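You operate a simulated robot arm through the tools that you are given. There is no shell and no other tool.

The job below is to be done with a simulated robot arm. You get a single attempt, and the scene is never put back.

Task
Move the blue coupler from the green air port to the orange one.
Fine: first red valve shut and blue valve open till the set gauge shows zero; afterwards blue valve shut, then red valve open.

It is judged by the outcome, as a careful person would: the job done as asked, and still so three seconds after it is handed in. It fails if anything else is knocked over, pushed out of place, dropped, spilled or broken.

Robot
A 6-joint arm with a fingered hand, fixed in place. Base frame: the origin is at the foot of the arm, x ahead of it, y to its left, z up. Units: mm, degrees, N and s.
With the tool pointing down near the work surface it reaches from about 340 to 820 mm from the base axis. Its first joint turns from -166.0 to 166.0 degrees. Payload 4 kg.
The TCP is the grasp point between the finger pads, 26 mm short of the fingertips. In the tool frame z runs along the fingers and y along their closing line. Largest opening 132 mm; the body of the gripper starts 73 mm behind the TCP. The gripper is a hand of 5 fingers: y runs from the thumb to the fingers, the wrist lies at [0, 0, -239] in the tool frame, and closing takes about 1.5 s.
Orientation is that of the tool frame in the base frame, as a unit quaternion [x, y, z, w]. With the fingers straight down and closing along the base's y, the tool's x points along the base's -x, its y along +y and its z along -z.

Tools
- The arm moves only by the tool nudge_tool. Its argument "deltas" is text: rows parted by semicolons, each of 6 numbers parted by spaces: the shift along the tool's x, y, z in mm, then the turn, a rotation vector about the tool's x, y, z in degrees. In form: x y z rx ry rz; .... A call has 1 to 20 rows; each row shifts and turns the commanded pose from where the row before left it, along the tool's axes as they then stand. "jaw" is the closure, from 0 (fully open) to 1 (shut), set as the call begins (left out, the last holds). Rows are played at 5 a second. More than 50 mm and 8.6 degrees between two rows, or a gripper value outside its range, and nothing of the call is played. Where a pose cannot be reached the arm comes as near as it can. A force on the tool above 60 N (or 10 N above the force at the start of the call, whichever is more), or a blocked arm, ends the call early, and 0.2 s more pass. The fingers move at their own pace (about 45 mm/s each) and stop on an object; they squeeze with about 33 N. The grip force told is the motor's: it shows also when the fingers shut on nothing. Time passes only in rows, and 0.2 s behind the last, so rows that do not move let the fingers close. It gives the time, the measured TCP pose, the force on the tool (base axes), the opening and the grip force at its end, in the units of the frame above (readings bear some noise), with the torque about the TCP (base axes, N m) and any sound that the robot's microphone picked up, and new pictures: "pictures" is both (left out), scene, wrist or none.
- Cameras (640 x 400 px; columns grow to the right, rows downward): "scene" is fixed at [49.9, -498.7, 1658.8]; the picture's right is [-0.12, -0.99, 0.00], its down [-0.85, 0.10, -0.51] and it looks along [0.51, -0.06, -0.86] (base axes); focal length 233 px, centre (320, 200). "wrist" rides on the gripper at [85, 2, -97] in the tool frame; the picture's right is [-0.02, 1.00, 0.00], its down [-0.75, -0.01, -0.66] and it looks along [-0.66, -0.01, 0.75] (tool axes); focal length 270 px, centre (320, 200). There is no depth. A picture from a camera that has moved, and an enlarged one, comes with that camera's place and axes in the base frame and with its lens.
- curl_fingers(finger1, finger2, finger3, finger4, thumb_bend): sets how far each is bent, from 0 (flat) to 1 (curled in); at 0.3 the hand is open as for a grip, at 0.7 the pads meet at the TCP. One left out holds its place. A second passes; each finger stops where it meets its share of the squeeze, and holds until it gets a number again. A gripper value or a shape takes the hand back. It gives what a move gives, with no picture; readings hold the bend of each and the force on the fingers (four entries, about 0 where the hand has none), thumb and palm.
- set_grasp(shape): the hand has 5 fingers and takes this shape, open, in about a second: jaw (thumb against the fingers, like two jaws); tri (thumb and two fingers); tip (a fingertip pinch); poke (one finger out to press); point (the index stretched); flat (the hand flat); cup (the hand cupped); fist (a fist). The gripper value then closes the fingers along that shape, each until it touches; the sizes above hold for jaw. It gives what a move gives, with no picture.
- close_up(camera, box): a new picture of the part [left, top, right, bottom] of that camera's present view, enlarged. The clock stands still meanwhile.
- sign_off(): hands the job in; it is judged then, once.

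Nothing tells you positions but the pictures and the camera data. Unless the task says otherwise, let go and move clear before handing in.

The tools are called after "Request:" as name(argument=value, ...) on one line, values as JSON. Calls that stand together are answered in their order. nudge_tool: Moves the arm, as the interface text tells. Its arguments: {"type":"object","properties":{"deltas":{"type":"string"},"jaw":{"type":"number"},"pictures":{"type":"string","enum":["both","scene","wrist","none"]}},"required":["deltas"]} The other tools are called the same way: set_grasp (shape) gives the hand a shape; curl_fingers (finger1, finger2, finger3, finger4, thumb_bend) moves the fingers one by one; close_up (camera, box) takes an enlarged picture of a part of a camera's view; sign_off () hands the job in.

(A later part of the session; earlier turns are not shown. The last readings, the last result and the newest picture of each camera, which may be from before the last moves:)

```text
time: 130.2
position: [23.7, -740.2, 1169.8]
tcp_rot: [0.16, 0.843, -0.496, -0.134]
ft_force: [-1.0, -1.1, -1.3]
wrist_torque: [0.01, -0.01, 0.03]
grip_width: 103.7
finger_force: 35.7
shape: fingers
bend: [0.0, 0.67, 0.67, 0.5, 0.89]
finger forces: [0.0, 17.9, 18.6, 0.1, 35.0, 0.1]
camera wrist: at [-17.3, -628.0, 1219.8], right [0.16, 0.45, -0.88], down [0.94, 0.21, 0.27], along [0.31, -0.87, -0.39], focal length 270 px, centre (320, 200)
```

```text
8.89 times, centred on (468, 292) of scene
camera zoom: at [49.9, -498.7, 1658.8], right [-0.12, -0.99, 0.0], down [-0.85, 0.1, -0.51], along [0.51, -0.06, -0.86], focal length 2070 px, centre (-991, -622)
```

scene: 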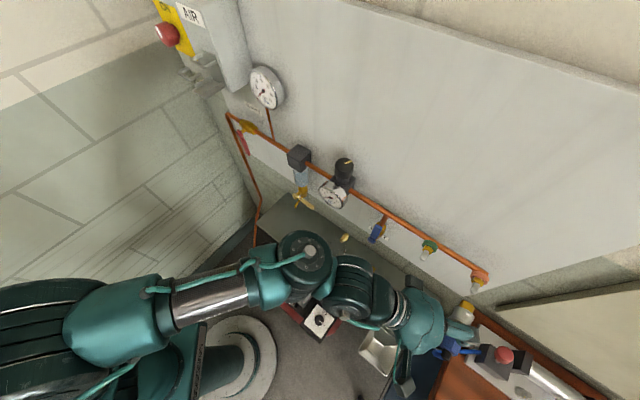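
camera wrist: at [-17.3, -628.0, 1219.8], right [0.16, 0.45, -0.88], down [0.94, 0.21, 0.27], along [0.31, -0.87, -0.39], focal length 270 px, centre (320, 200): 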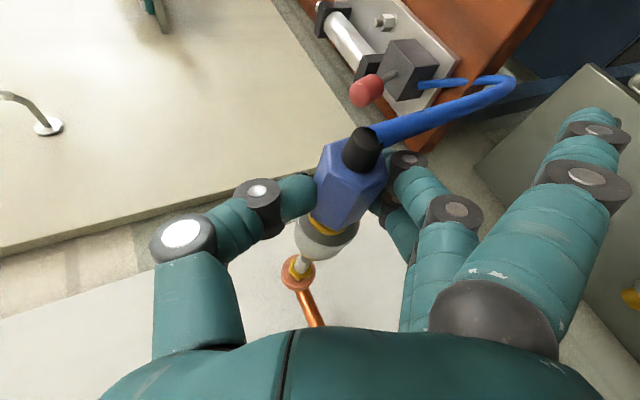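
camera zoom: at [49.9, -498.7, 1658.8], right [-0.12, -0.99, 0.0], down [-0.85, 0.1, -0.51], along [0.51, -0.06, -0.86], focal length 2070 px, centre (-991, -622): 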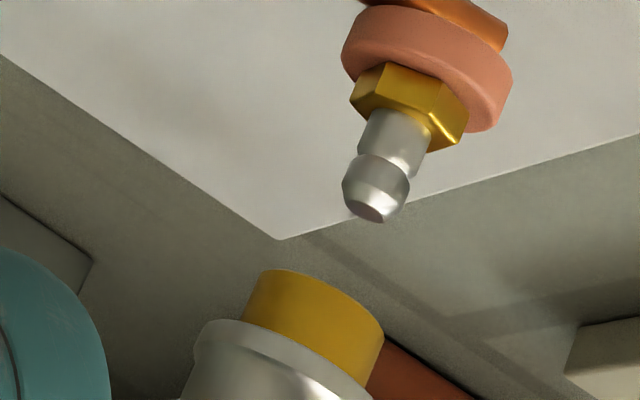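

The nose needs a shift of about 3–4 mm along the tool's −y direction. I'll apply that and close in to a few millimetres from the nipple.

Request:
nudge_tool(deltas="0 -4 0 0 0 0;-6.2 -1.5 1.9 0 0 0;-6.2 -1.5 1.9 0 0 0;-6.2 -1.5 1.9 0 0 0;0 0 0 0 0 0")

Request:
close_up(camera="wrist", box=[270, 200, 370, 300])

Request:
close_up(camera="scene", box=[450, 265, 495, 310])

```text
time: 131.4
position: [35.5, -754.6, 1175.1]
tcp_rot: [0.16, 0.843, -0.497, -0.134]
ft_force: [-0.5, -0.2, -1.7]
wrist_torque: [0.03, 0.05, -0.05]
grip_width: 103.7
finger_force: 36.0
shape: fingers
bend: [0.0, 0.67, 0.67, 0.5, 0.9]
finger forces: [0.0, 18.0, 18.6, 0.0, 35.0, 0.0]
camera wrist: at [-4.2, -642.4, 1223.2], right [0.16, 0.45, -0.88], down [0.94, 0.21, 0.27], along [0.31, -0.87, -0.39], focal length 270 px, centre (320, 200)
```

scene: 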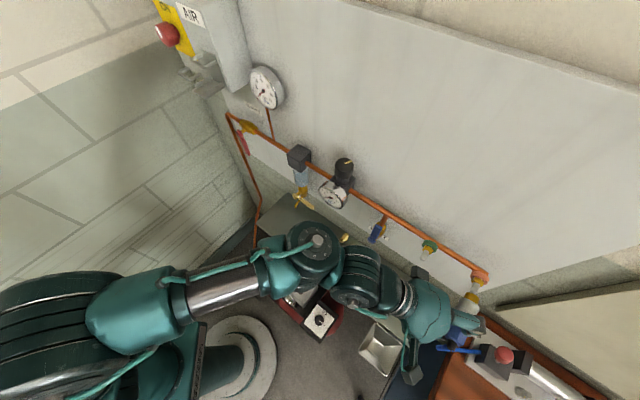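
wrist: 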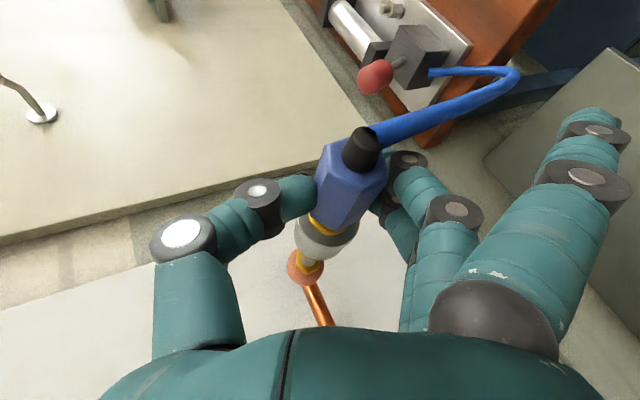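

```text
4.00 times, centred on (320, 250) of wrist
camera zoom: at [-4.2, -642.4, 1223.2], right [0.16, 0.45, -0.88], down [0.94, 0.21, 0.27], along [0.31, -0.87, -0.39], focal length 1081 px, centre (320, 0)
```

zoom: 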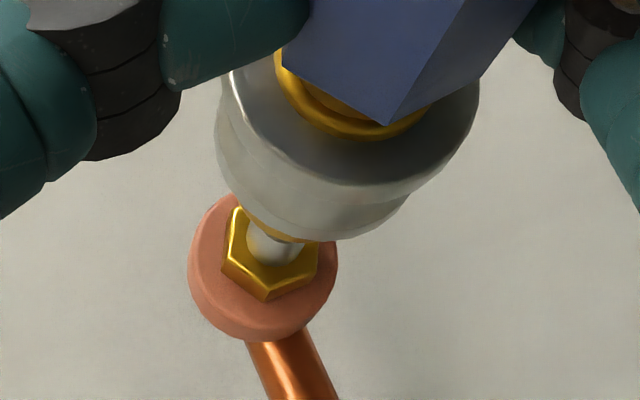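

```text
8.89 times, centred on (472, 288) of scene
camera zoom: at [49.9, -498.7, 1658.8], right [-0.12, -0.99, 0.0], down [-0.85, 0.1, -0.51], along [0.51, -0.06, -0.86], focal length 2070 px, centre (-1036, -578)
```

zoom: 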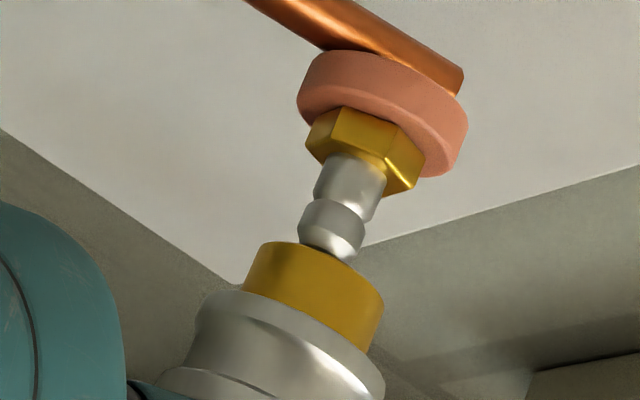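

Request:
close_up(camera="wrist", box=[285, 225, 345, 275])

Request:
close_up(camera="scene", box=[460, 274, 484, 304])

```text
8.00 times, centred on (315, 250) of wrist
camera zoom: at [-4.2, -642.4, 1223.2], right [0.16, 0.45, -0.88], down [0.94, 0.21, 0.27], along [0.31, -0.87, -0.39], focal length 2162 px, centre (360, -200)
```

zoom: 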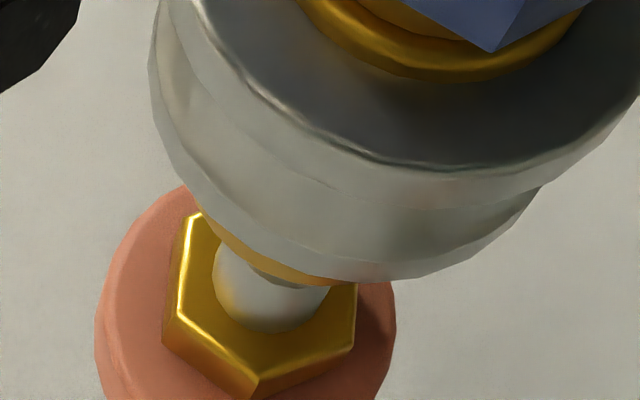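

```text
13.33 times, centred on (472, 289) of scene
camera zoom: at [49.9, -498.7, 1658.8], right [-0.12, -0.99, 0.0], down [-0.85, 0.1, -0.51], along [0.51, -0.06, -0.86], focal length 3104 px, centre (-1707, -987)
```

zoom: 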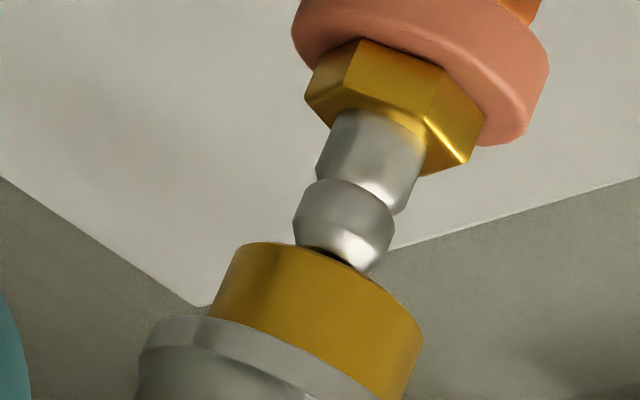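

Request:
nudge_tool(deltas="0 2 -1 0 0 0;0 0 0 0 0 0", pictures="none")

Request:
nudge_tool(deltas="-3.7 -0.9 1.15 0 0 0;-3.7 -0.9 1.15 0 0 0;0 0 0 0 0 0")

Request:
close_up(camera="scene", box=[460, 274, 484, 304])

Request:
close_up(camera="wrist", box=[270, 200, 370, 300])

```text
time: 132.0
position: [36.6, -753.0, 1174.9]
tcp_rot: [0.16, 0.842, -0.497, -0.134]
ft_force: [-0.4, -0.3, -2.1]
wrist_torque: [0.02, 0.03, 0.01]
grip_width: 103.7
finger_force: 35.2
shape: fingers
bend: [0.0, 0.67, 0.67, 0.5, 0.9]
finger forces: [0.0, 17.9, 18.6, 0.0, 34.9, 0.1]
```

```text
time: 132.8
position: [42.1, -758.3, 1172.9]
tcp_rot: [0.16, 0.842, -0.497, -0.133]
ft_force: [-0.4, 0.0, -0.6]
wrist_torque: [0.06, 0.02, 0.01]
grip_width: 103.7
finger_force: 35.9
shape: fingers
bend: [0.0, 0.67, 0.67, 0.5, 0.9]
finger forces: [0.1, 17.9, 18.6, 0.1, 35.0, 0.0]
camera wrist: at [2.3, -645.5, 1221.6], right [0.16, 0.45, -0.88], down [0.94, 0.21, 0.27], along [0.31, -0.87, -0.39], focal length 270 px, centre (320, 200)
```

scene: 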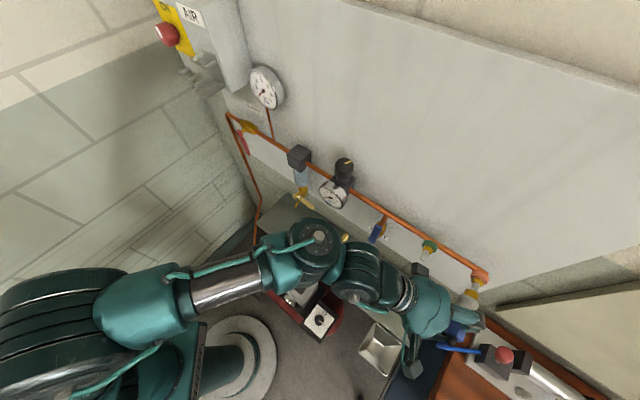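
wrist: 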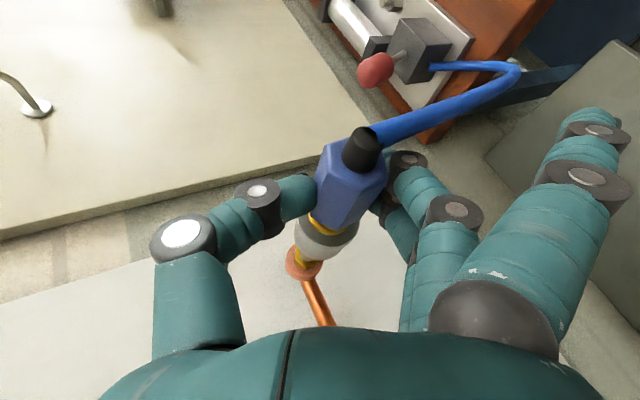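

```text
13.33 times, centred on (472, 289) of scene
camera zoom: at [49.9, -498.7, 1658.8], right [-0.12, -0.99, 0.0], down [-0.85, 0.1, -0.51], along [0.51, -0.06, -0.86], focal length 3104 px, centre (-1707, -987)
```

zoom: 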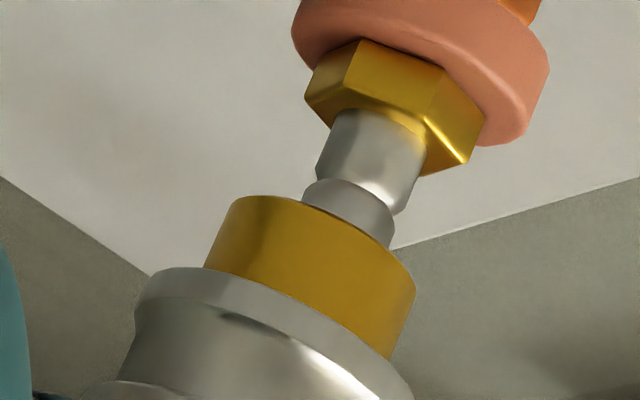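

```text
4.00 times, centred on (320, 250) of wrist
camera zoom: at [2.3, -645.5, 1221.6], right [0.16, 0.45, -0.88], down [0.94, 0.21, 0.27], along [0.31, -0.87, -0.39], focal length 1081 px, centre (320, 0)
```

zoom: 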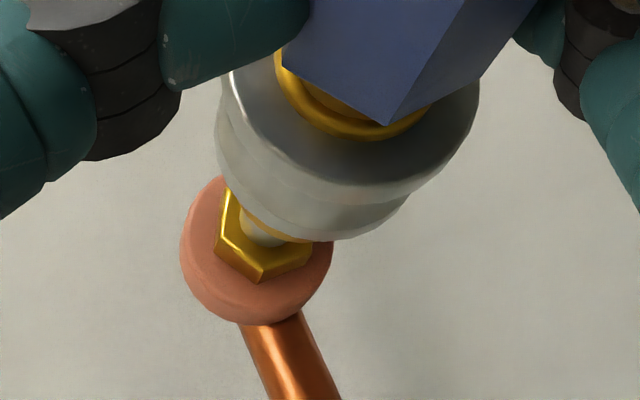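

The nipple tip is entering the bore with no contact force. I'll make a small trim and continue pushing in slowly.

Request:
nudge_tool(deltas="0 0 1.2 0 0 0;-2.8 -0.68 0.87 0 0 0;-2.8 -0.68 0.87 0 0 0;-2.8 -0.68 0.87 0 0 0;0 0 0 0 0 0")

Request:
close_up(camera="scene", box=[460, 270, 484, 300])

Request:
close_up(camera="wrist", box=[250, 120, 390, 300])

```text
time: 134.0
position: [48.5, -766.9, 1172.8]
tcp_rot: [0.16, 0.843, -0.497, -0.133]
ft_force: [-0.7, 0.5, 0.9]
wrist_torque: [-0.11, -0.11, 0.0]
grip_width: 103.1
finger_force: 37.9
shape: fingers
bend: [0.0, 0.67, 0.67, 0.5, 0.9]
finger forces: [0.0, 18.7, 18.5, 0.0, 38.1, 0.1]
camera wrist: at [8.5, -653.8, 1221.1], right [0.16, 0.45, -0.88], down [0.94, 0.21, 0.27], along [0.31, -0.87, -0.39], focal length 270 px, centre (320, 200)
```

scene: 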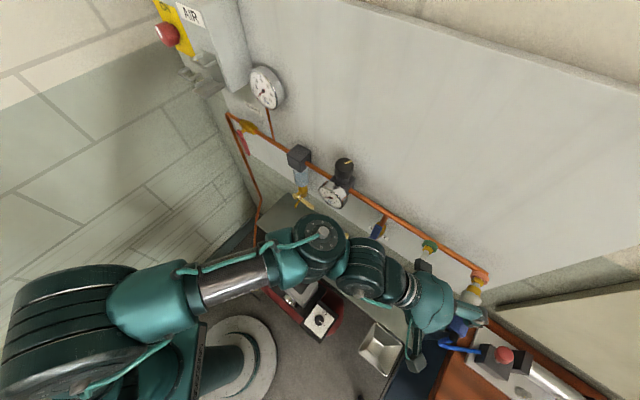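
wrist: 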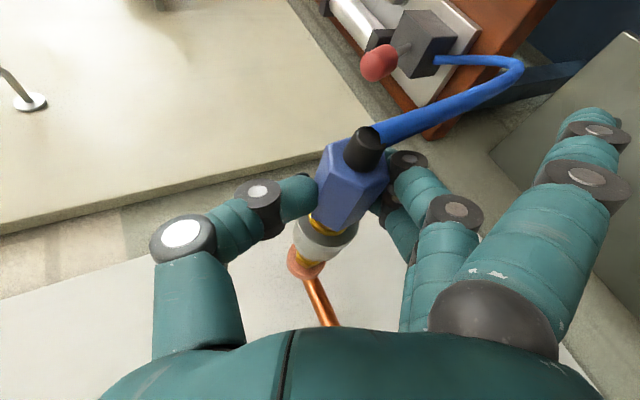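

```text
13.33 times, centred on (472, 285) of scene
camera zoom: at [49.9, -498.7, 1658.8], right [-0.12, -0.99, 0.0], down [-0.85, 0.1, -0.51], along [0.51, -0.06, -0.86], focal length 3104 px, centre (-1707, -933)
```

zoom: 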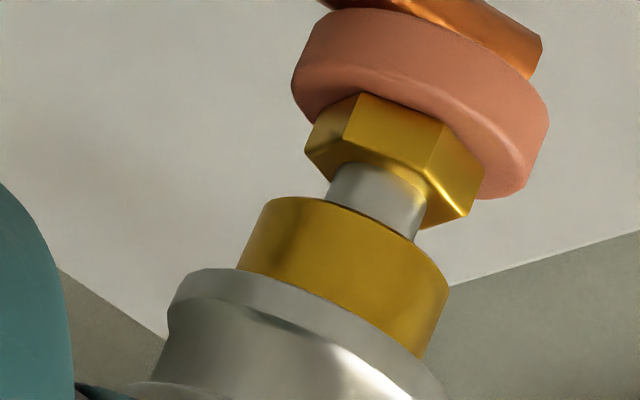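

```text
2.22 times, centred on (320, 210) of wrist
camera zoom: at [8.5, -653.8, 1221.1], right [0.16, 0.45, -0.88], down [0.94, 0.21, 0.27], along [0.31, -0.87, -0.39], focal length 601 px, centre (320, 178)
```

zoom: 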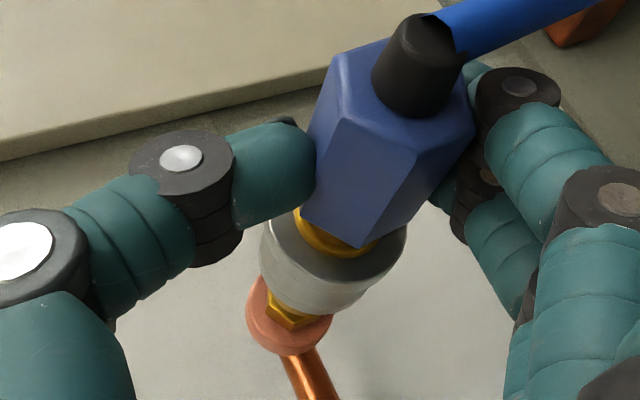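

The coupler is sliding onto the nipple with only about 1 N of force. I'll continue.

Request:
nudge_tool(deltas="-2.8 -0.68 0.87 0 0 0;-2.8 -0.68 0.87 0 0 0;-1.9 -0.45 0.6 0 0 0;0 0 0 0 0 0")

Request:
close_up(camera="scene", box=[460, 270, 484, 300])

Request:
close_up(camera="wrist", box=[250, 120, 390, 300])

```text
time: 135.0
position: [54.8, -773.5, 1172.0]
tcp_rot: [0.16, 0.842, -0.497, -0.134]
ft_force: [5.6, -4.0, 0.5]
wrist_torque: [-0.12, -0.22, 0.12]
grip_width: 103.6
finger_force: 38.1
shape: fingers
bend: [0.0, 0.66, 0.67, 0.5, 0.9]
finger forces: [0.0, 19.0, 19.0, 0.0, 38.4, 0.1]
camera wrist: at [14.2, -660.0, 1221.4], right [0.16, 0.45, -0.88], down [0.94, 0.21, 0.27], along [0.31, -0.87, -0.39], focal length 270 px, centre (320, 200)
```

scene: 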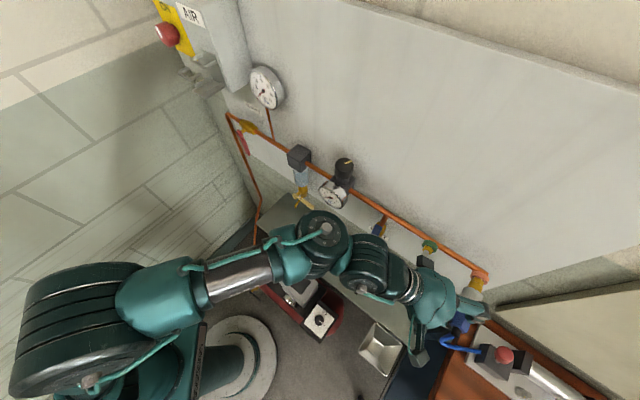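
wrist: 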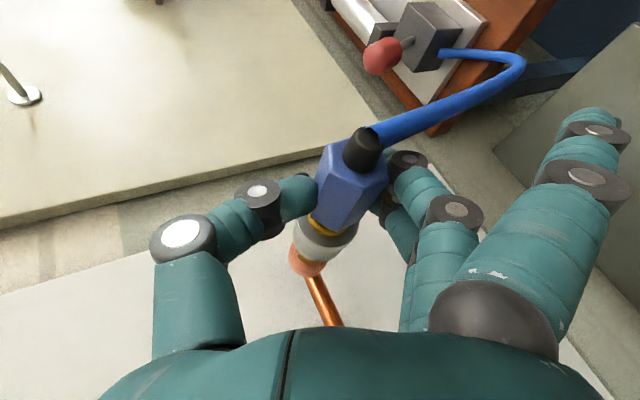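

```text
13.33 times, centred on (472, 285) of scene
camera zoom: at [49.9, -498.7, 1658.8], right [-0.12, -0.99, 0.0], down [-0.85, 0.1, -0.51], along [0.51, -0.06, -0.86], focal length 3104 px, centre (-1707, -933)
```

zoom: 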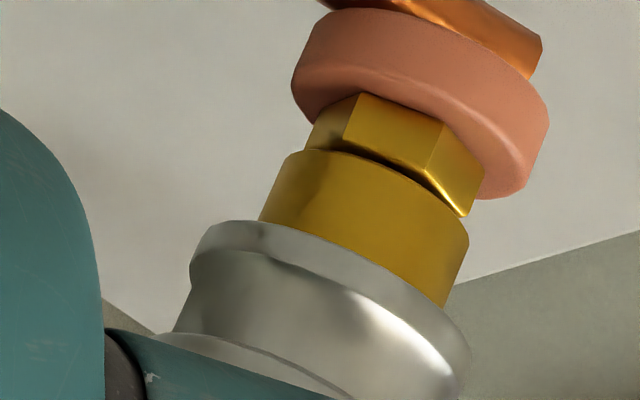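

```text
2.22 times, centred on (320, 210) of wrist
camera zoom: at [14.2, -660.0, 1221.4], right [0.16, 0.45, -0.88], down [0.94, 0.21, 0.27], along [0.31, -0.87, -0.39], focal length 601 px, centre (320, 178)
```

zoom: 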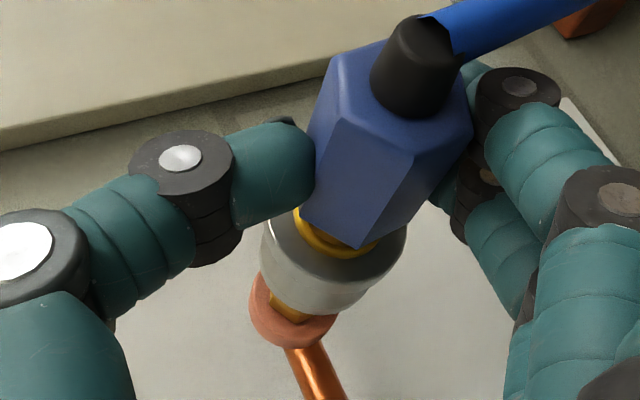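

The nose is almost against the nut. I'll push the last couple of millimetres and check.

Request:
nudge_tool(deltas="-1.4 -0.34 0.43 0 0 0;-1.4 -0.34 0.43 0 0 0;0 0 0 0 0 0;0 0 0 0 0 0")

Request:
close_up(camera="scene", box=[460, 270, 484, 300])

```text
time: 136.0
position: [54.5, -773.9, 1175.5]
tcp_rot: [0.161, 0.843, -0.496, -0.134]
ft_force: [-0.3, 1.0, -1.3]
wrist_torque: [0.0, -0.07, 0.04]
grip_width: 103.3
finger_force: 37.5
shape: fingers
bend: [0.0, 0.66, 0.67, 0.5, 0.9]
finger forces: [0.0, 18.6, 18.9, 0.0, 37.2, 0.0]
camera wrist: at [15.6, -661.3, 1221.9], right [0.16, 0.45, -0.88], down [0.94, 0.21, 0.27], along [0.31, -0.87, -0.39], focal length 270 px, centre (320, 200)
```

scene: 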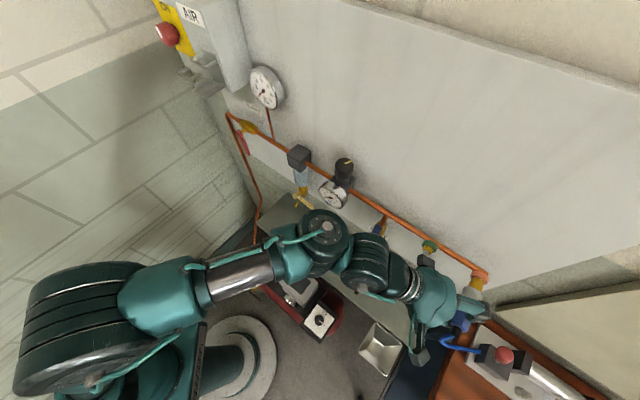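
wrist: 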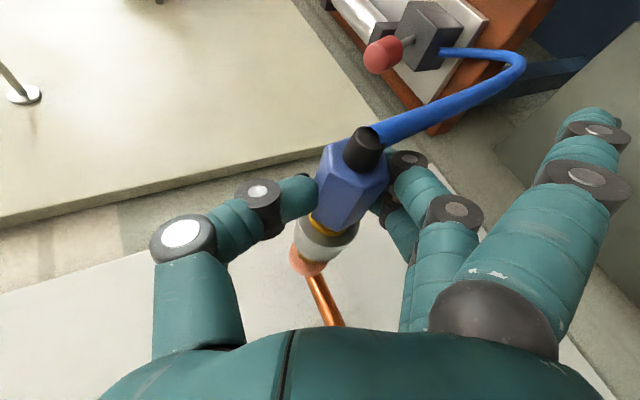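

```text
13.33 times, centred on (472, 285) of scene
camera zoom: at [49.9, -498.7, 1658.8], right [-0.12, -0.99, 0.0], down [-0.85, 0.1, -0.51], along [0.51, -0.06, -0.86], focal length 3104 px, centre (-1707, -933)
```

zoom: 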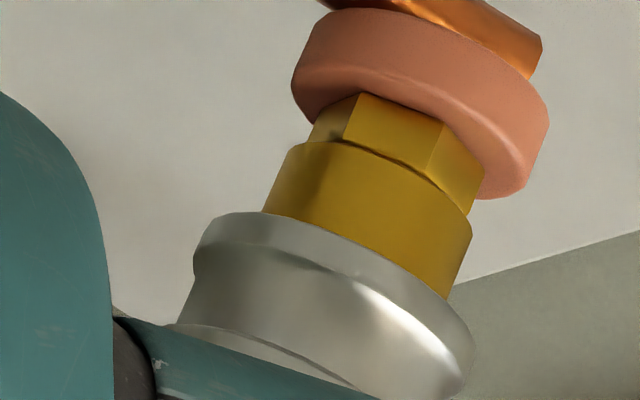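

The nose sits flush against the nut, with little force. I'll check that it's latched with a gentle pull back by the body.

Request:
nudge_tool(deltas="1.4 0.34 -0.43 0 0 0;1.4 0.34 -0.43 0 0 0;0 0 0 0 0 0")

Request:
close_up(camera="scene", box=[460, 270, 484, 300])

```text
time: 136.8
position: [54.6, -772.0, 1173.8]
tcp_rot: [0.16, 0.843, -0.497, -0.133]
ft_force: [6.1, -7.0, -1.0]
wrist_torque: [-0.08, -0.07, 0.05]
grip_width: 103.4
finger_force: 37.4
shape: fingers
bend: [0.0, 0.66, 0.66, 0.5, 0.9]
finger forces: [0.0, 17.8, 19.7, 0.0, 36.6, 0.0]
camera wrist: at [14.6, -659.0, 1222.1], right [0.15, 0.45, -0.88], down [0.94, 0.21, 0.27], along [0.31, -0.87, -0.39], focal length 270 px, centre (320, 200)
```

scene: 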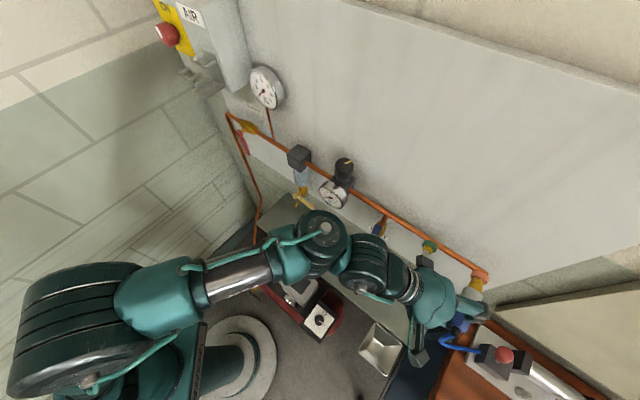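
wrist: 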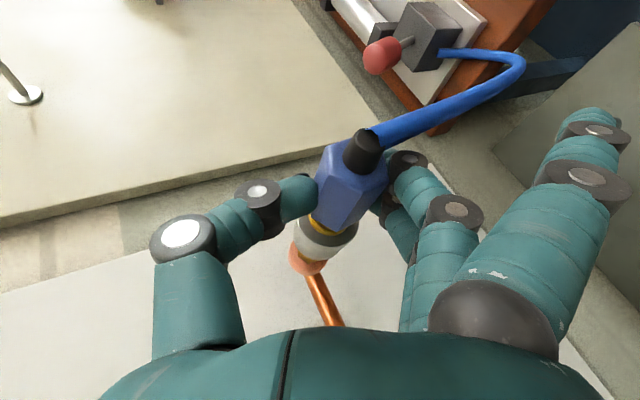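

```text
13.33 times, centred on (472, 285) of scene
camera zoom: at [49.9, -498.7, 1658.8], right [-0.12, -0.99, 0.0], down [-0.85, 0.1, -0.51], along [0.51, -0.06, -0.86], focal length 3104 px, centre (-1707, -933)
```

zoom: 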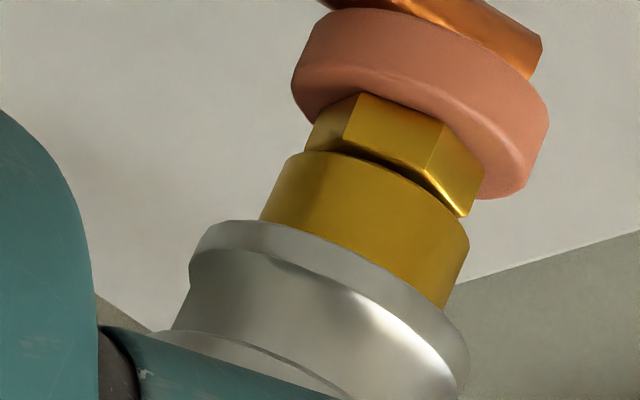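

Request:
nudge_tool(deltas="1.4 0.34 -0.43 0 0 0;1.4 0.34 -0.43 0 0 0;0 0 0 0 0 0", pictures="none")

Request:
close_up(camera="scene", box=[460, 270, 484, 300])

```text
time: 137.6
position: [53.8, -770.0, 1173.5]
tcp_rot: [0.158, 0.843, -0.497, -0.133]
ft_force: [21.2, -18.1, -0.2]
wrist_torque: [-0.35, -0.29, 0.11]
grip_width: 103.8
finger_force: 37.5
shape: fingers
bend: [0.0, 0.66, 0.67, 0.5, 0.9]
finger forces: [0.0, 18.3, 19.3, 0.0, 37.9, 0.0]
```

```text
13.33 times, centred on (472, 285) of scene
camera zoom: at [49.9, -498.7, 1658.8], right [-0.12, -0.99, 0.0], down [-0.85, 0.1, -0.51], along [0.51, -0.06, -0.86], focal length 3104 px, centre (-1707, -933)
```

zoom: 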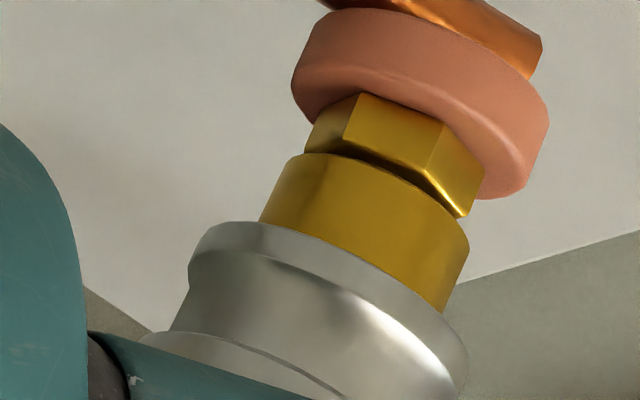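

It held against a 28 N pull, so the coupler is latched on the orange port. I'll relax, release and back away along the tool axis.

Request:
nudge_tool(deltas="-2.3 -0.6 0.7 0 0 0;-2.3 -0.6 0.7 0 0 0;0 0 0 0 0 0", pictures="none")

Request:
curl_fingers(finger2=0.3, finger3=0.3, finger4=0.3, thumb_bend=0.3)

Request:
nudge_tool(deltas="0 0 -15 0 0 0;0 0 -20 0 0 0;0 0 -25 0 0 0;0 0 -30 0 0 0;0 0 -30 0 0 0;0 0 0 0 0 0")

Request:
close_up(camera="scene", box=[400, 230, 510, 340])

```text
time: 138.4
position: [53.5, -772.6, 1173.8]
tcp_rot: [0.162, 0.842, -0.497, -0.135]
ft_force: [5.3, -3.9, -0.4]
wrist_torque: [-0.09, -0.12, 0.19]
grip_width: 103.4
finger_force: 38.0
shape: fingers
bend: [0.0, 0.66, 0.67, 0.5, 0.9]
finger forces: [0.0, 18.7, 18.6, 0.0, 37.2, 0.0]
```

```text
time: 139.4
position: [55.5, -773.1, 1174.3]
tcp_rot: [0.16, 0.842, -0.497, -0.134]
ft_force: [-0.3, -0.4, -0.1]
wrist_torque: [0.01, 0.01, 0.0]
grip_width: 168.2
finger_force: 0.0
shape: fingers
bend: [0.0, 0.3, 0.3, 0.3, 0.3]
finger forces: [0.0, 0.0, 0.0, 0.1, 0.1, 0.0]
```

```text
time: 140.8
position: [100.9, -676.1, 1230.6]
tcp_rot: [0.16, 0.843, -0.496, -0.134]
ft_force: [0.8, -0.3, 0.5]
wrist_torque: [0.05, 0.02, 0.03]
grip_width: 167.9
finger_force: 0.0
shape: fingers
bend: [0.0, 0.3, 0.3, 0.3, 0.3]
finger forces: [0.0, 0.0, 0.1, 0.0, 0.0, 0.0]
camera wrist: at [62.0, -563.9, 1278.7], right [0.16, 0.45, -0.88], down [0.94, 0.21, 0.27], along [0.31, -0.87, -0.39], focal length 270 px, centre (320, 200)
```

scene: 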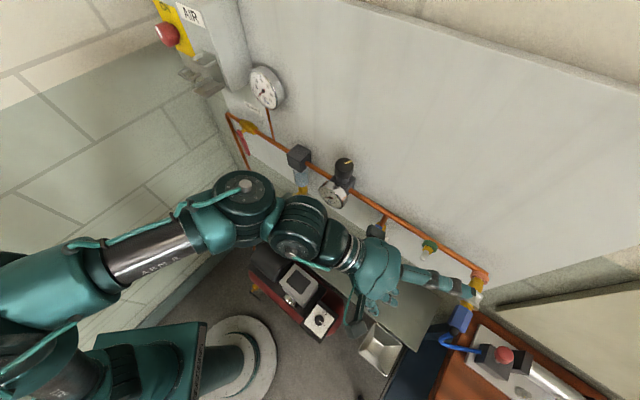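
wrist: 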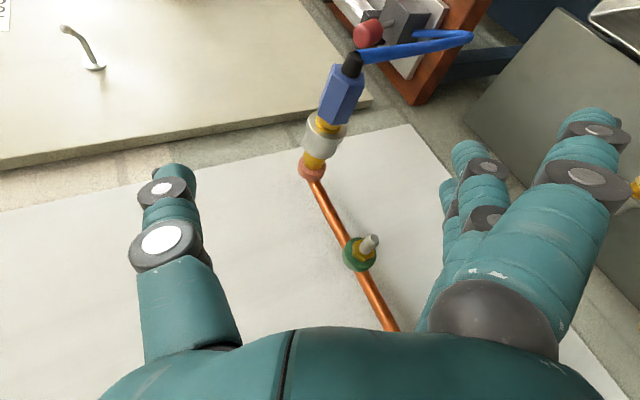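

```text
3.64 times, centred on (455, 285) of scene
camera zoom: at [49.9, -498.7, 1658.8], right [-0.12, -0.99, 0.0], down [-0.85, 0.1, -0.51], along [0.51, -0.06, -0.86], focal length 847 px, centre (-171, -109)
```

zoom: 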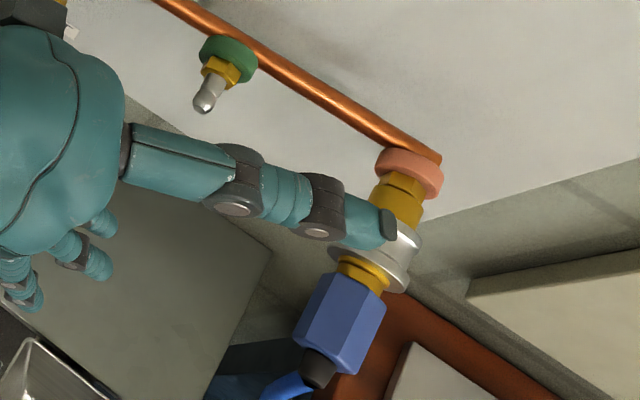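

The coupler sits well seated on the orange port, with the hose attached. Next the blue valve must be shut, so I'll move back and return to the frontal thumb-push pose.

Request:
nudge_tool(deltas="19.4 32.6 -15.1 0 0 0;19.4 32.6 -15.1 0 0 0;19.4 32.6 -15.1 0 0 0;19.4 32.6 -15.1 0 0 0;0 0 0 -4.34 -5.25 3.1;0 0 0 -4.34 -5.25 3.1;0 0 0 -4.34 -5.25 3.1;0 0 0 -4.34 -5.25 3.1;0 0 0 -4.34 -5.25 3.1;0 0 0 -4.34 -5.25 3.1;0 0 0 0 0 0", pictures="none")

Request:
nudge_tool(deltas="0 0 0 -4.34 -5.25 3.1;0 0 0 -4.34 -5.25 3.1;0 0 0 -4.34 -5.25 3.1;0 0 0 -4.34 -5.25 3.1;0 0 0 -4.34 -5.25 3.1;0 0 0 -4.34 -5.25 3.1;0 0 0 0 0 0")

```text
time: 143.2
position: [72.5, -539.3, 1148.3]
tcp_rot: [0.178, 0.899, -0.336, 0.217]
ft_force: [-0.1, -0.5, -0.6]
wrist_torque: [-0.02, -0.04, 0.02]
grip_width: 168.3
finger_force: 0.2
shape: fingers
bend: [0.0, 0.3, 0.3, 0.3, 0.3]
finger forces: [0.0, 0.0, 0.0, 0.0, 0.0, 0.0]
```

```text
time: 144.8
position: [71.5, -538.9, 1149.6]
tcp_rot: [0.169, 0.82, -0.125, 0.533]
ft_force: [0.2, 0.8, -0.6]
wrist_torque: [-0.02, -0.03, 0.02]
grip_width: 167.9
finger_force: 0.0
shape: fingers
bend: [0.0, 0.3, 0.3, 0.3, 0.3]
finger forces: [0.0, 0.0, 0.1, 0.0, 0.0, 0.1]
camera wrist: at [-40.0, -487.1, 1109.4], right [0.42, 0.91, -0.01], down [-0.27, 0.13, 0.95], along [0.87, -0.4, 0.3], focal length 270 px, centre (320, 200)
```

scene: 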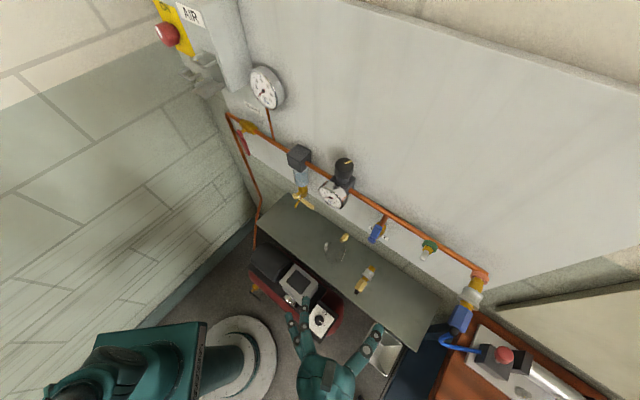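
wrist: 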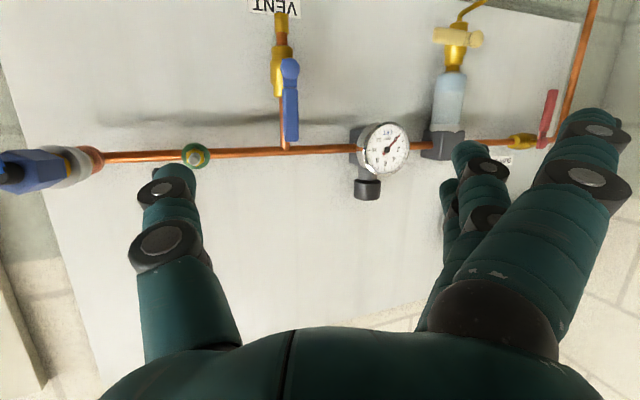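

The arm is back in the frontal pose. I'll curl the fingers, leave the thumb out, and bring the thumb just left of the raised blue lever.

Request:
curl_fingers(finger1=1, finger2=1, finger3=1, finger4=1, thumb_bend=0.3)

Request:
nudge_tool(deltas="-10 16.1 34.9 0 0 0;-10 16.1 34.9 0 0 0;-10 16.1 34.9 0 0 0;-10 16.1 34.9 0 0 0;-10 16.1 34.9 0 0 0;0 0 0 0 0 0")

Request:
close_up(camera="scene", box=[310, 170, 470, 290])

```text
time: 145.8
position: [70.7, -539.6, 1149.3]
tcp_rot: [0.168, 0.82, -0.125, 0.533]
ft_force: [0.9, 0.7, -1.0]
wrist_torque: [0.05, 0.0, -0.02]
grip_width: 64.8
finger_force: 0.2
shape: fingers
bend: [1.0, 1.0, 1.0, 1.0, 0.3]
finger forces: [0.0, 0.0, 0.1, 0.0, 0.0, 0.0]
```

```text
time: 147.2
position: [266.7, -538.8, 1119.4]
tcp_rot: [0.169, 0.82, -0.125, 0.533]
ft_force: [-0.1, 0.3, 0.4]
wrist_torque: [0.02, 0.0, 0.0]
grip_width: 64.7
finger_force: 0.0
shape: fingers
bend: [1.0, 1.0, 1.0, 1.0, 0.3]
finger forces: [0.1, 0.1, 0.0, 0.0, 0.1, 0.1]
camera wrist: at [154.7, -486.9, 1079.8], right [0.42, 0.91, -0.01], down [-0.27, 0.13, 0.95], along [0.87, -0.4, 0.3], focal length 270 px, centre (320, 200)
```

scene: 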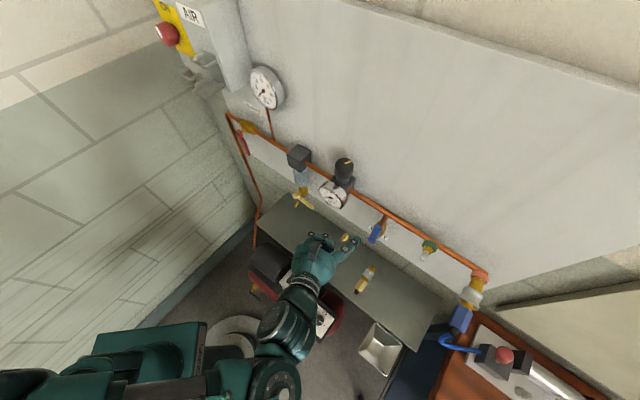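
wrist: 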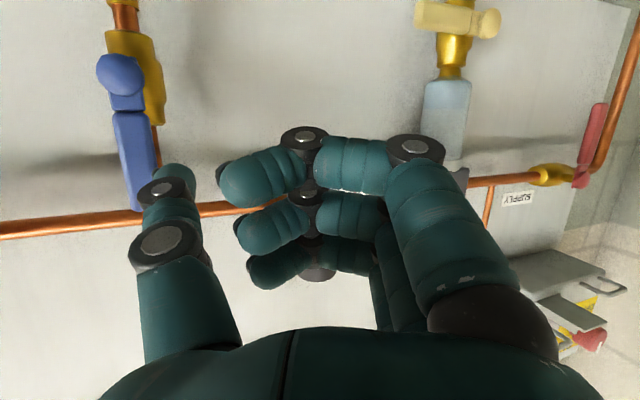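

```text
3.33 times, centred on (390, 230) of scene
camera zoom: at [49.9, -498.7, 1658.8], right [-0.12, -0.99, 0.0], down [-0.85, 0.1, -0.51], along [0.51, -0.06, -0.86], focal length 776 px, centre (87, 100)
```

zoom: 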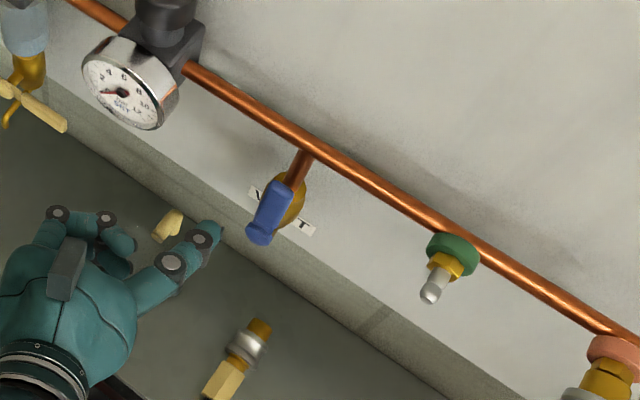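

The thumb is left of the lever with the set gauge still at zero. I'll advance beside the lever and sweep it right and down to the closed position.

Request:
nudge_tool(deltas="-7.9 -7.6 18.5 0 0 0;-7.9 -7.6 18.5 0 0 0;0 0 0 0 0 0", pictures="none")

Request:
nudge_tool(deltas="-1.1 -12.3 -5.5 0 0 0;-1.1 -12.3 -5.5 0 0 0;2.7 -15.4 -5.2 0 0 0;6.6 -14.4 -3.1 0 0 0;0 0 0 0 0 0")

Request:
close_up(camera="scene", box=[310, 170, 470, 290])

```text
time: 148.0
position: [299.6, -570.7, 1121.7]
tcp_rot: [0.169, 0.819, -0.127, 0.533]
ft_force: [0.5, -1.4, -0.5]
wrist_torque: [0.01, 0.02, -0.03]
grip_width: 64.2
finger_force: 0.1
shape: fingers
bend: [1.0, 1.0, 1.0, 1.0, 0.3]
finger forces: [0.0, 0.1, 0.0, 0.0, 0.1, 0.1]
```

```text
time: 149.2
position: [256.3, -612.1, 1126.2]
tcp_rot: [0.169, 0.82, -0.125, 0.533]
ft_force: [0.4, -0.4, 0.1]
wrist_torque: [-0.04, 0.0, 0.0]
grip_width: 64.2
finger_force: 0.2
shape: fingers
bend: [1.0, 1.0, 1.0, 1.0, 0.31]
finger forces: [0.0, 0.0, 0.0, 0.1, 0.5, 0.1]
camera wrist: at [145.4, -559.0, 1085.5], right [0.42, 0.91, -0.01], down [-0.27, 0.13, 0.95], along [0.87, -0.4, 0.3], focal length 270 px, centre (320, 200)
```

scene: 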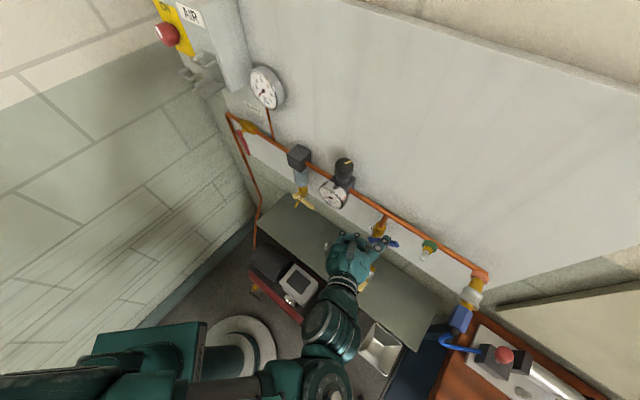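
wrist: 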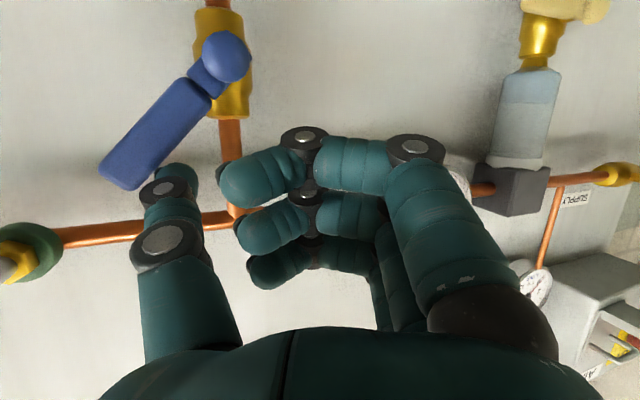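

```text
3.33 times, centred on (390, 230) of scene
camera zoom: at [49.9, -498.7, 1658.8], right [-0.12, -0.99, 0.0], down [-0.85, 0.1, -0.51], along [0.51, -0.06, -0.86], focal length 776 px, centre (87, 100)
```

zoom: 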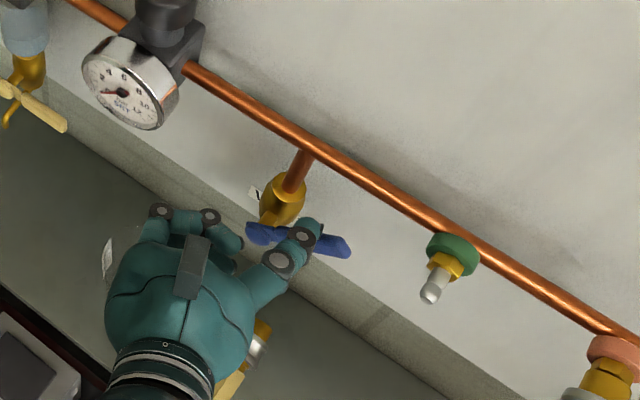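

Request:
nudge_tool(deltas="13.9 -10.9 1.4 0 0 0;13.3 -9.6 1.7 0 0 0;12 -5.5 3 0 0 0;0 0 0 0 0 0")

Request:
nudge_tool(deltas="2.8 0 1.2 0 0 0;2.8 0 1.2 0 0 0;0 0 0 0 0 0")

Request:
close_up(camera="scene", box=[310, 170, 470, 290])

```text
time: 150.2
position: [238.0, -630.8, 1087.6]
tcp_rot: [0.169, 0.82, -0.126, 0.532]
ft_force: [0.2, 0.2, 0.6]
wrist_torque: [-0.02, -0.04, 0.04]
grip_width: 64.4
finger_force: 0.5
shape: fingers
bend: [1.0, 1.0, 1.0, 1.0, 0.3]
finger forces: [0.1, 0.1, 0.0, 0.1, 0.3, 0.1]
camera wrist: at [125.3, -578.9, 1047.2], right [0.42, 0.91, -0.01], down [-0.27, 0.13, 0.95], along [0.87, -0.4, 0.3], focal length 270 px, centre (320, 200)
```

scene: 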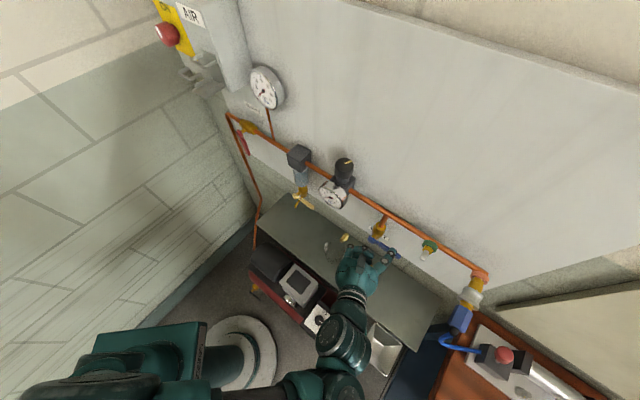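
wrist: 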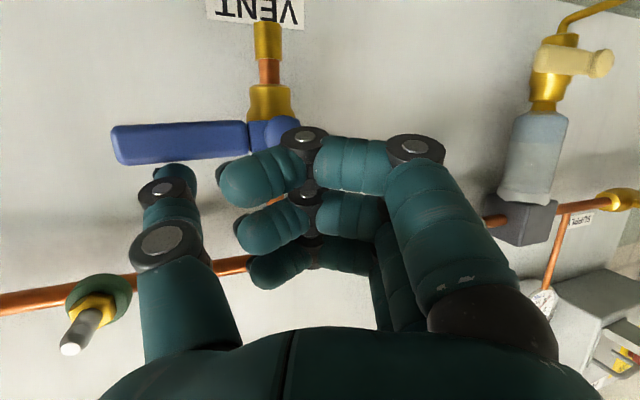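

```text
time: 151.0
position: [236.4, -631.3, 1081.9]
tcp_rot: [0.168, 0.82, -0.126, 0.533]
ft_force: [0.7, 0.7, 6.9]
wrist_torque: [-0.47, 0.07, -0.01]
grip_width: 64.5
finger_force: 4.0
shape: fingers
bend: [1.0, 1.0, 1.0, 1.0, 0.3]
finger forces: [0.1, 0.0, 0.1, 0.0, 6.7, 0.0]
camera wrist: at [125.4, -580.4, 1042.2], right [0.42, 0.91, -0.01], down [-0.27, 0.13, 0.95], along [0.87, -0.4, 0.3], focal length 270 px, centre (320, 200)
```

scene: 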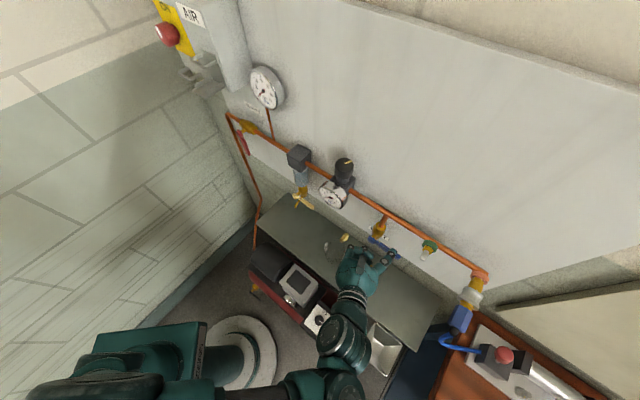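
wrist: 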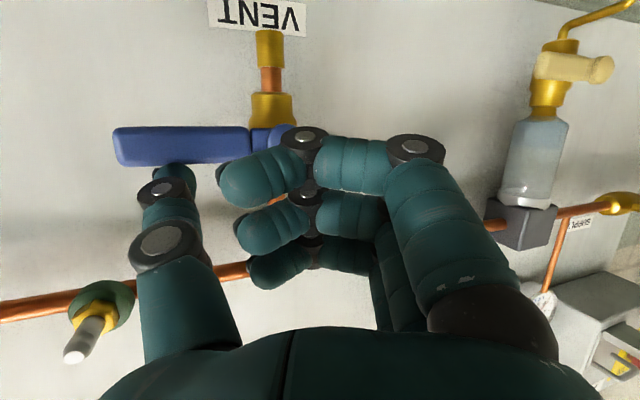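

```text
3.33 times, centred on (390, 230) of scene
camera zoom: at [49.9, -498.7, 1658.8], right [-0.12, -0.99, 0.0], down [-0.85, 0.1, -0.51], along [0.51, -0.06, -0.86], focal length 776 px, centre (87, 100)
```

zoom: 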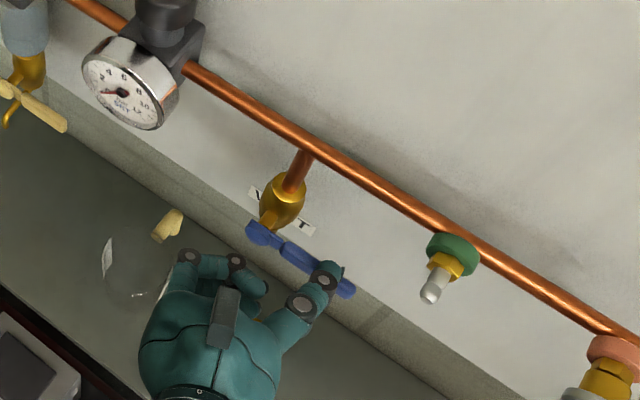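

The blue lever is back on its closed stop. Next comes the red valve: I'll back off and move left along the panel to it.

Request:
nudge_tool(deltas="-7.3 -0.2 -3.2 0 0 0;14.7 14.2 -34.4 0 0 0;14.7 14.2 -34.4 0 0 0;-7.2 40.9 13.8 0 0 0;-7.2 40.9 13.8 0 0 0;-7.2 40.9 13.8 0 0 0;-7.2 40.9 13.8 0 0 0;-7.2 40.9 13.8 0 0 0;-7.2 40.9 13.8 0 0 0;0 0 0 0 0 0")

Request:
close_up(camera="scene", box=[310, 170, 510, 330])

```text
time: 153.2
position: [366.8, -390.3, 1091.9]
tcp_rot: [0.169, 0.819, -0.126, 0.534]
ft_force: [0.2, 0.2, -0.4]
wrist_torque: [0.02, 0.02, -0.02]
grip_width: 64.7
finger_force: 0.1
shape: fingers
bend: [1.0, 1.0, 1.0, 1.0, 0.3]
finger forces: [0.0, 0.0, 0.0, 0.1, 0.0, 0.0]
camera wrist: at [254.5, -338.2, 1050.7], right [0.42, 0.91, -0.01], down [-0.27, 0.13, 0.95], along [0.87, -0.4, 0.3], focal length 270 px, centre (320, 200)
```

scene: 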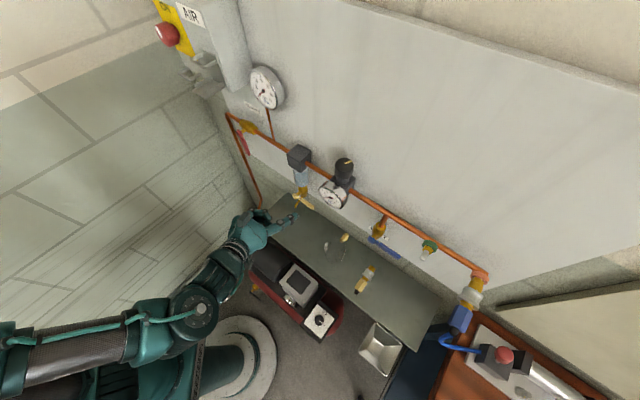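
wrist: 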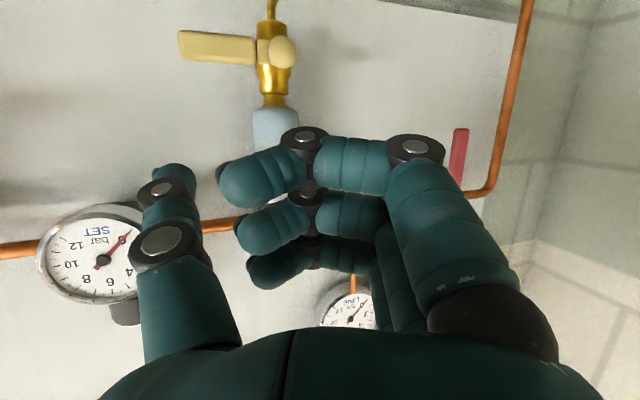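

```text
2.50 times, centred on (410, 250) of scene
camera zoom: at [49.9, -498.7, 1658.8], right [-0.12, -0.99, 0.0], down [-0.85, 0.1, -0.51], along [0.51, -0.06, -0.86], focal length 582 px, centre (95, 75)
```

zoom: 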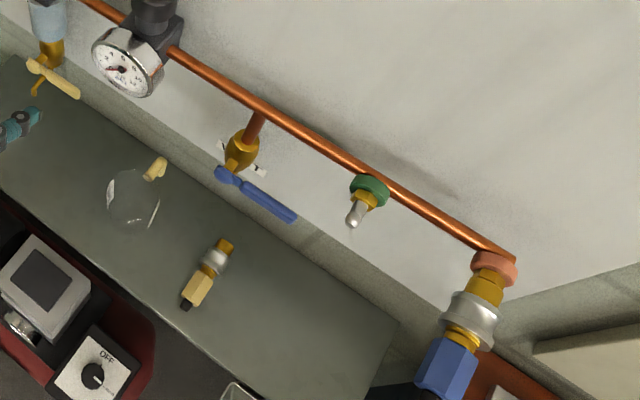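

Everything on the right side looks right. I'll continue left to the red valve.

Request:
nudge_tool(deltas="-7.2 40.9 13.8 0 0 0;-7.2 40.9 13.8 0 0 0;-7.2 40.9 13.8 0 0 0;-7.2 40.9 13.8 0 0 0;-7.2 40.9 13.8 0 0 0;-7.2 40.9 13.8 0 0 0;-7.2 40.9 13.8 0 0 0;0 0 0 0 0 0")

Request:
close_up(camera="scene", box=[180, 80, 320, 190])

```text
time: 155.0
position: [582.5, -173.4, 1087.1]
tcp_rot: [0.17, 0.819, -0.126, 0.534]
ft_force: [0.4, -0.1, -1.4]
wrist_torque: [0.04, -0.03, -0.01]
grip_width: 64.4
finger_force: 0.1
shape: fingers
bend: [1.0, 1.0, 1.0, 1.0, 0.3]
finger forces: [0.0, 0.0, 0.1, 0.0, 0.0, 0.0]
camera wrist: at [471.1, -122.0, 1048.4], right [0.42, 0.91, -0.01], down [-0.27, 0.13, 0.95], along [0.87, -0.4, 0.3], focal length 270 px, centre (320, 200)
```

scene: 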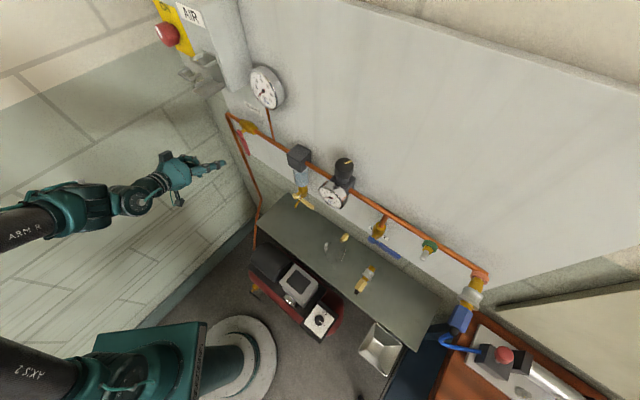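
wrist: 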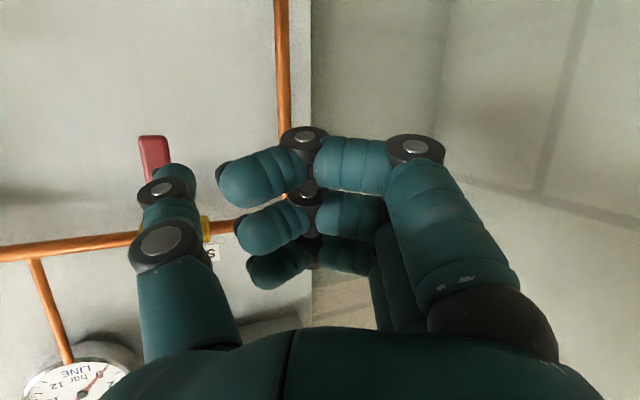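

```text
3.64 times, centred on (250, 135) of scene
camera zoom: at [49.9, -498.7, 1658.8], right [-0.12, -0.99, 0.0], down [-0.85, 0.1, -0.51], along [0.51, -0.06, -0.86], focal length 847 px, centre (574, 436)
```

zoom: 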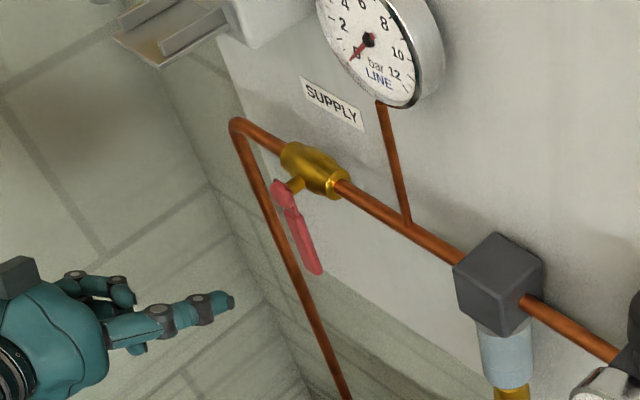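

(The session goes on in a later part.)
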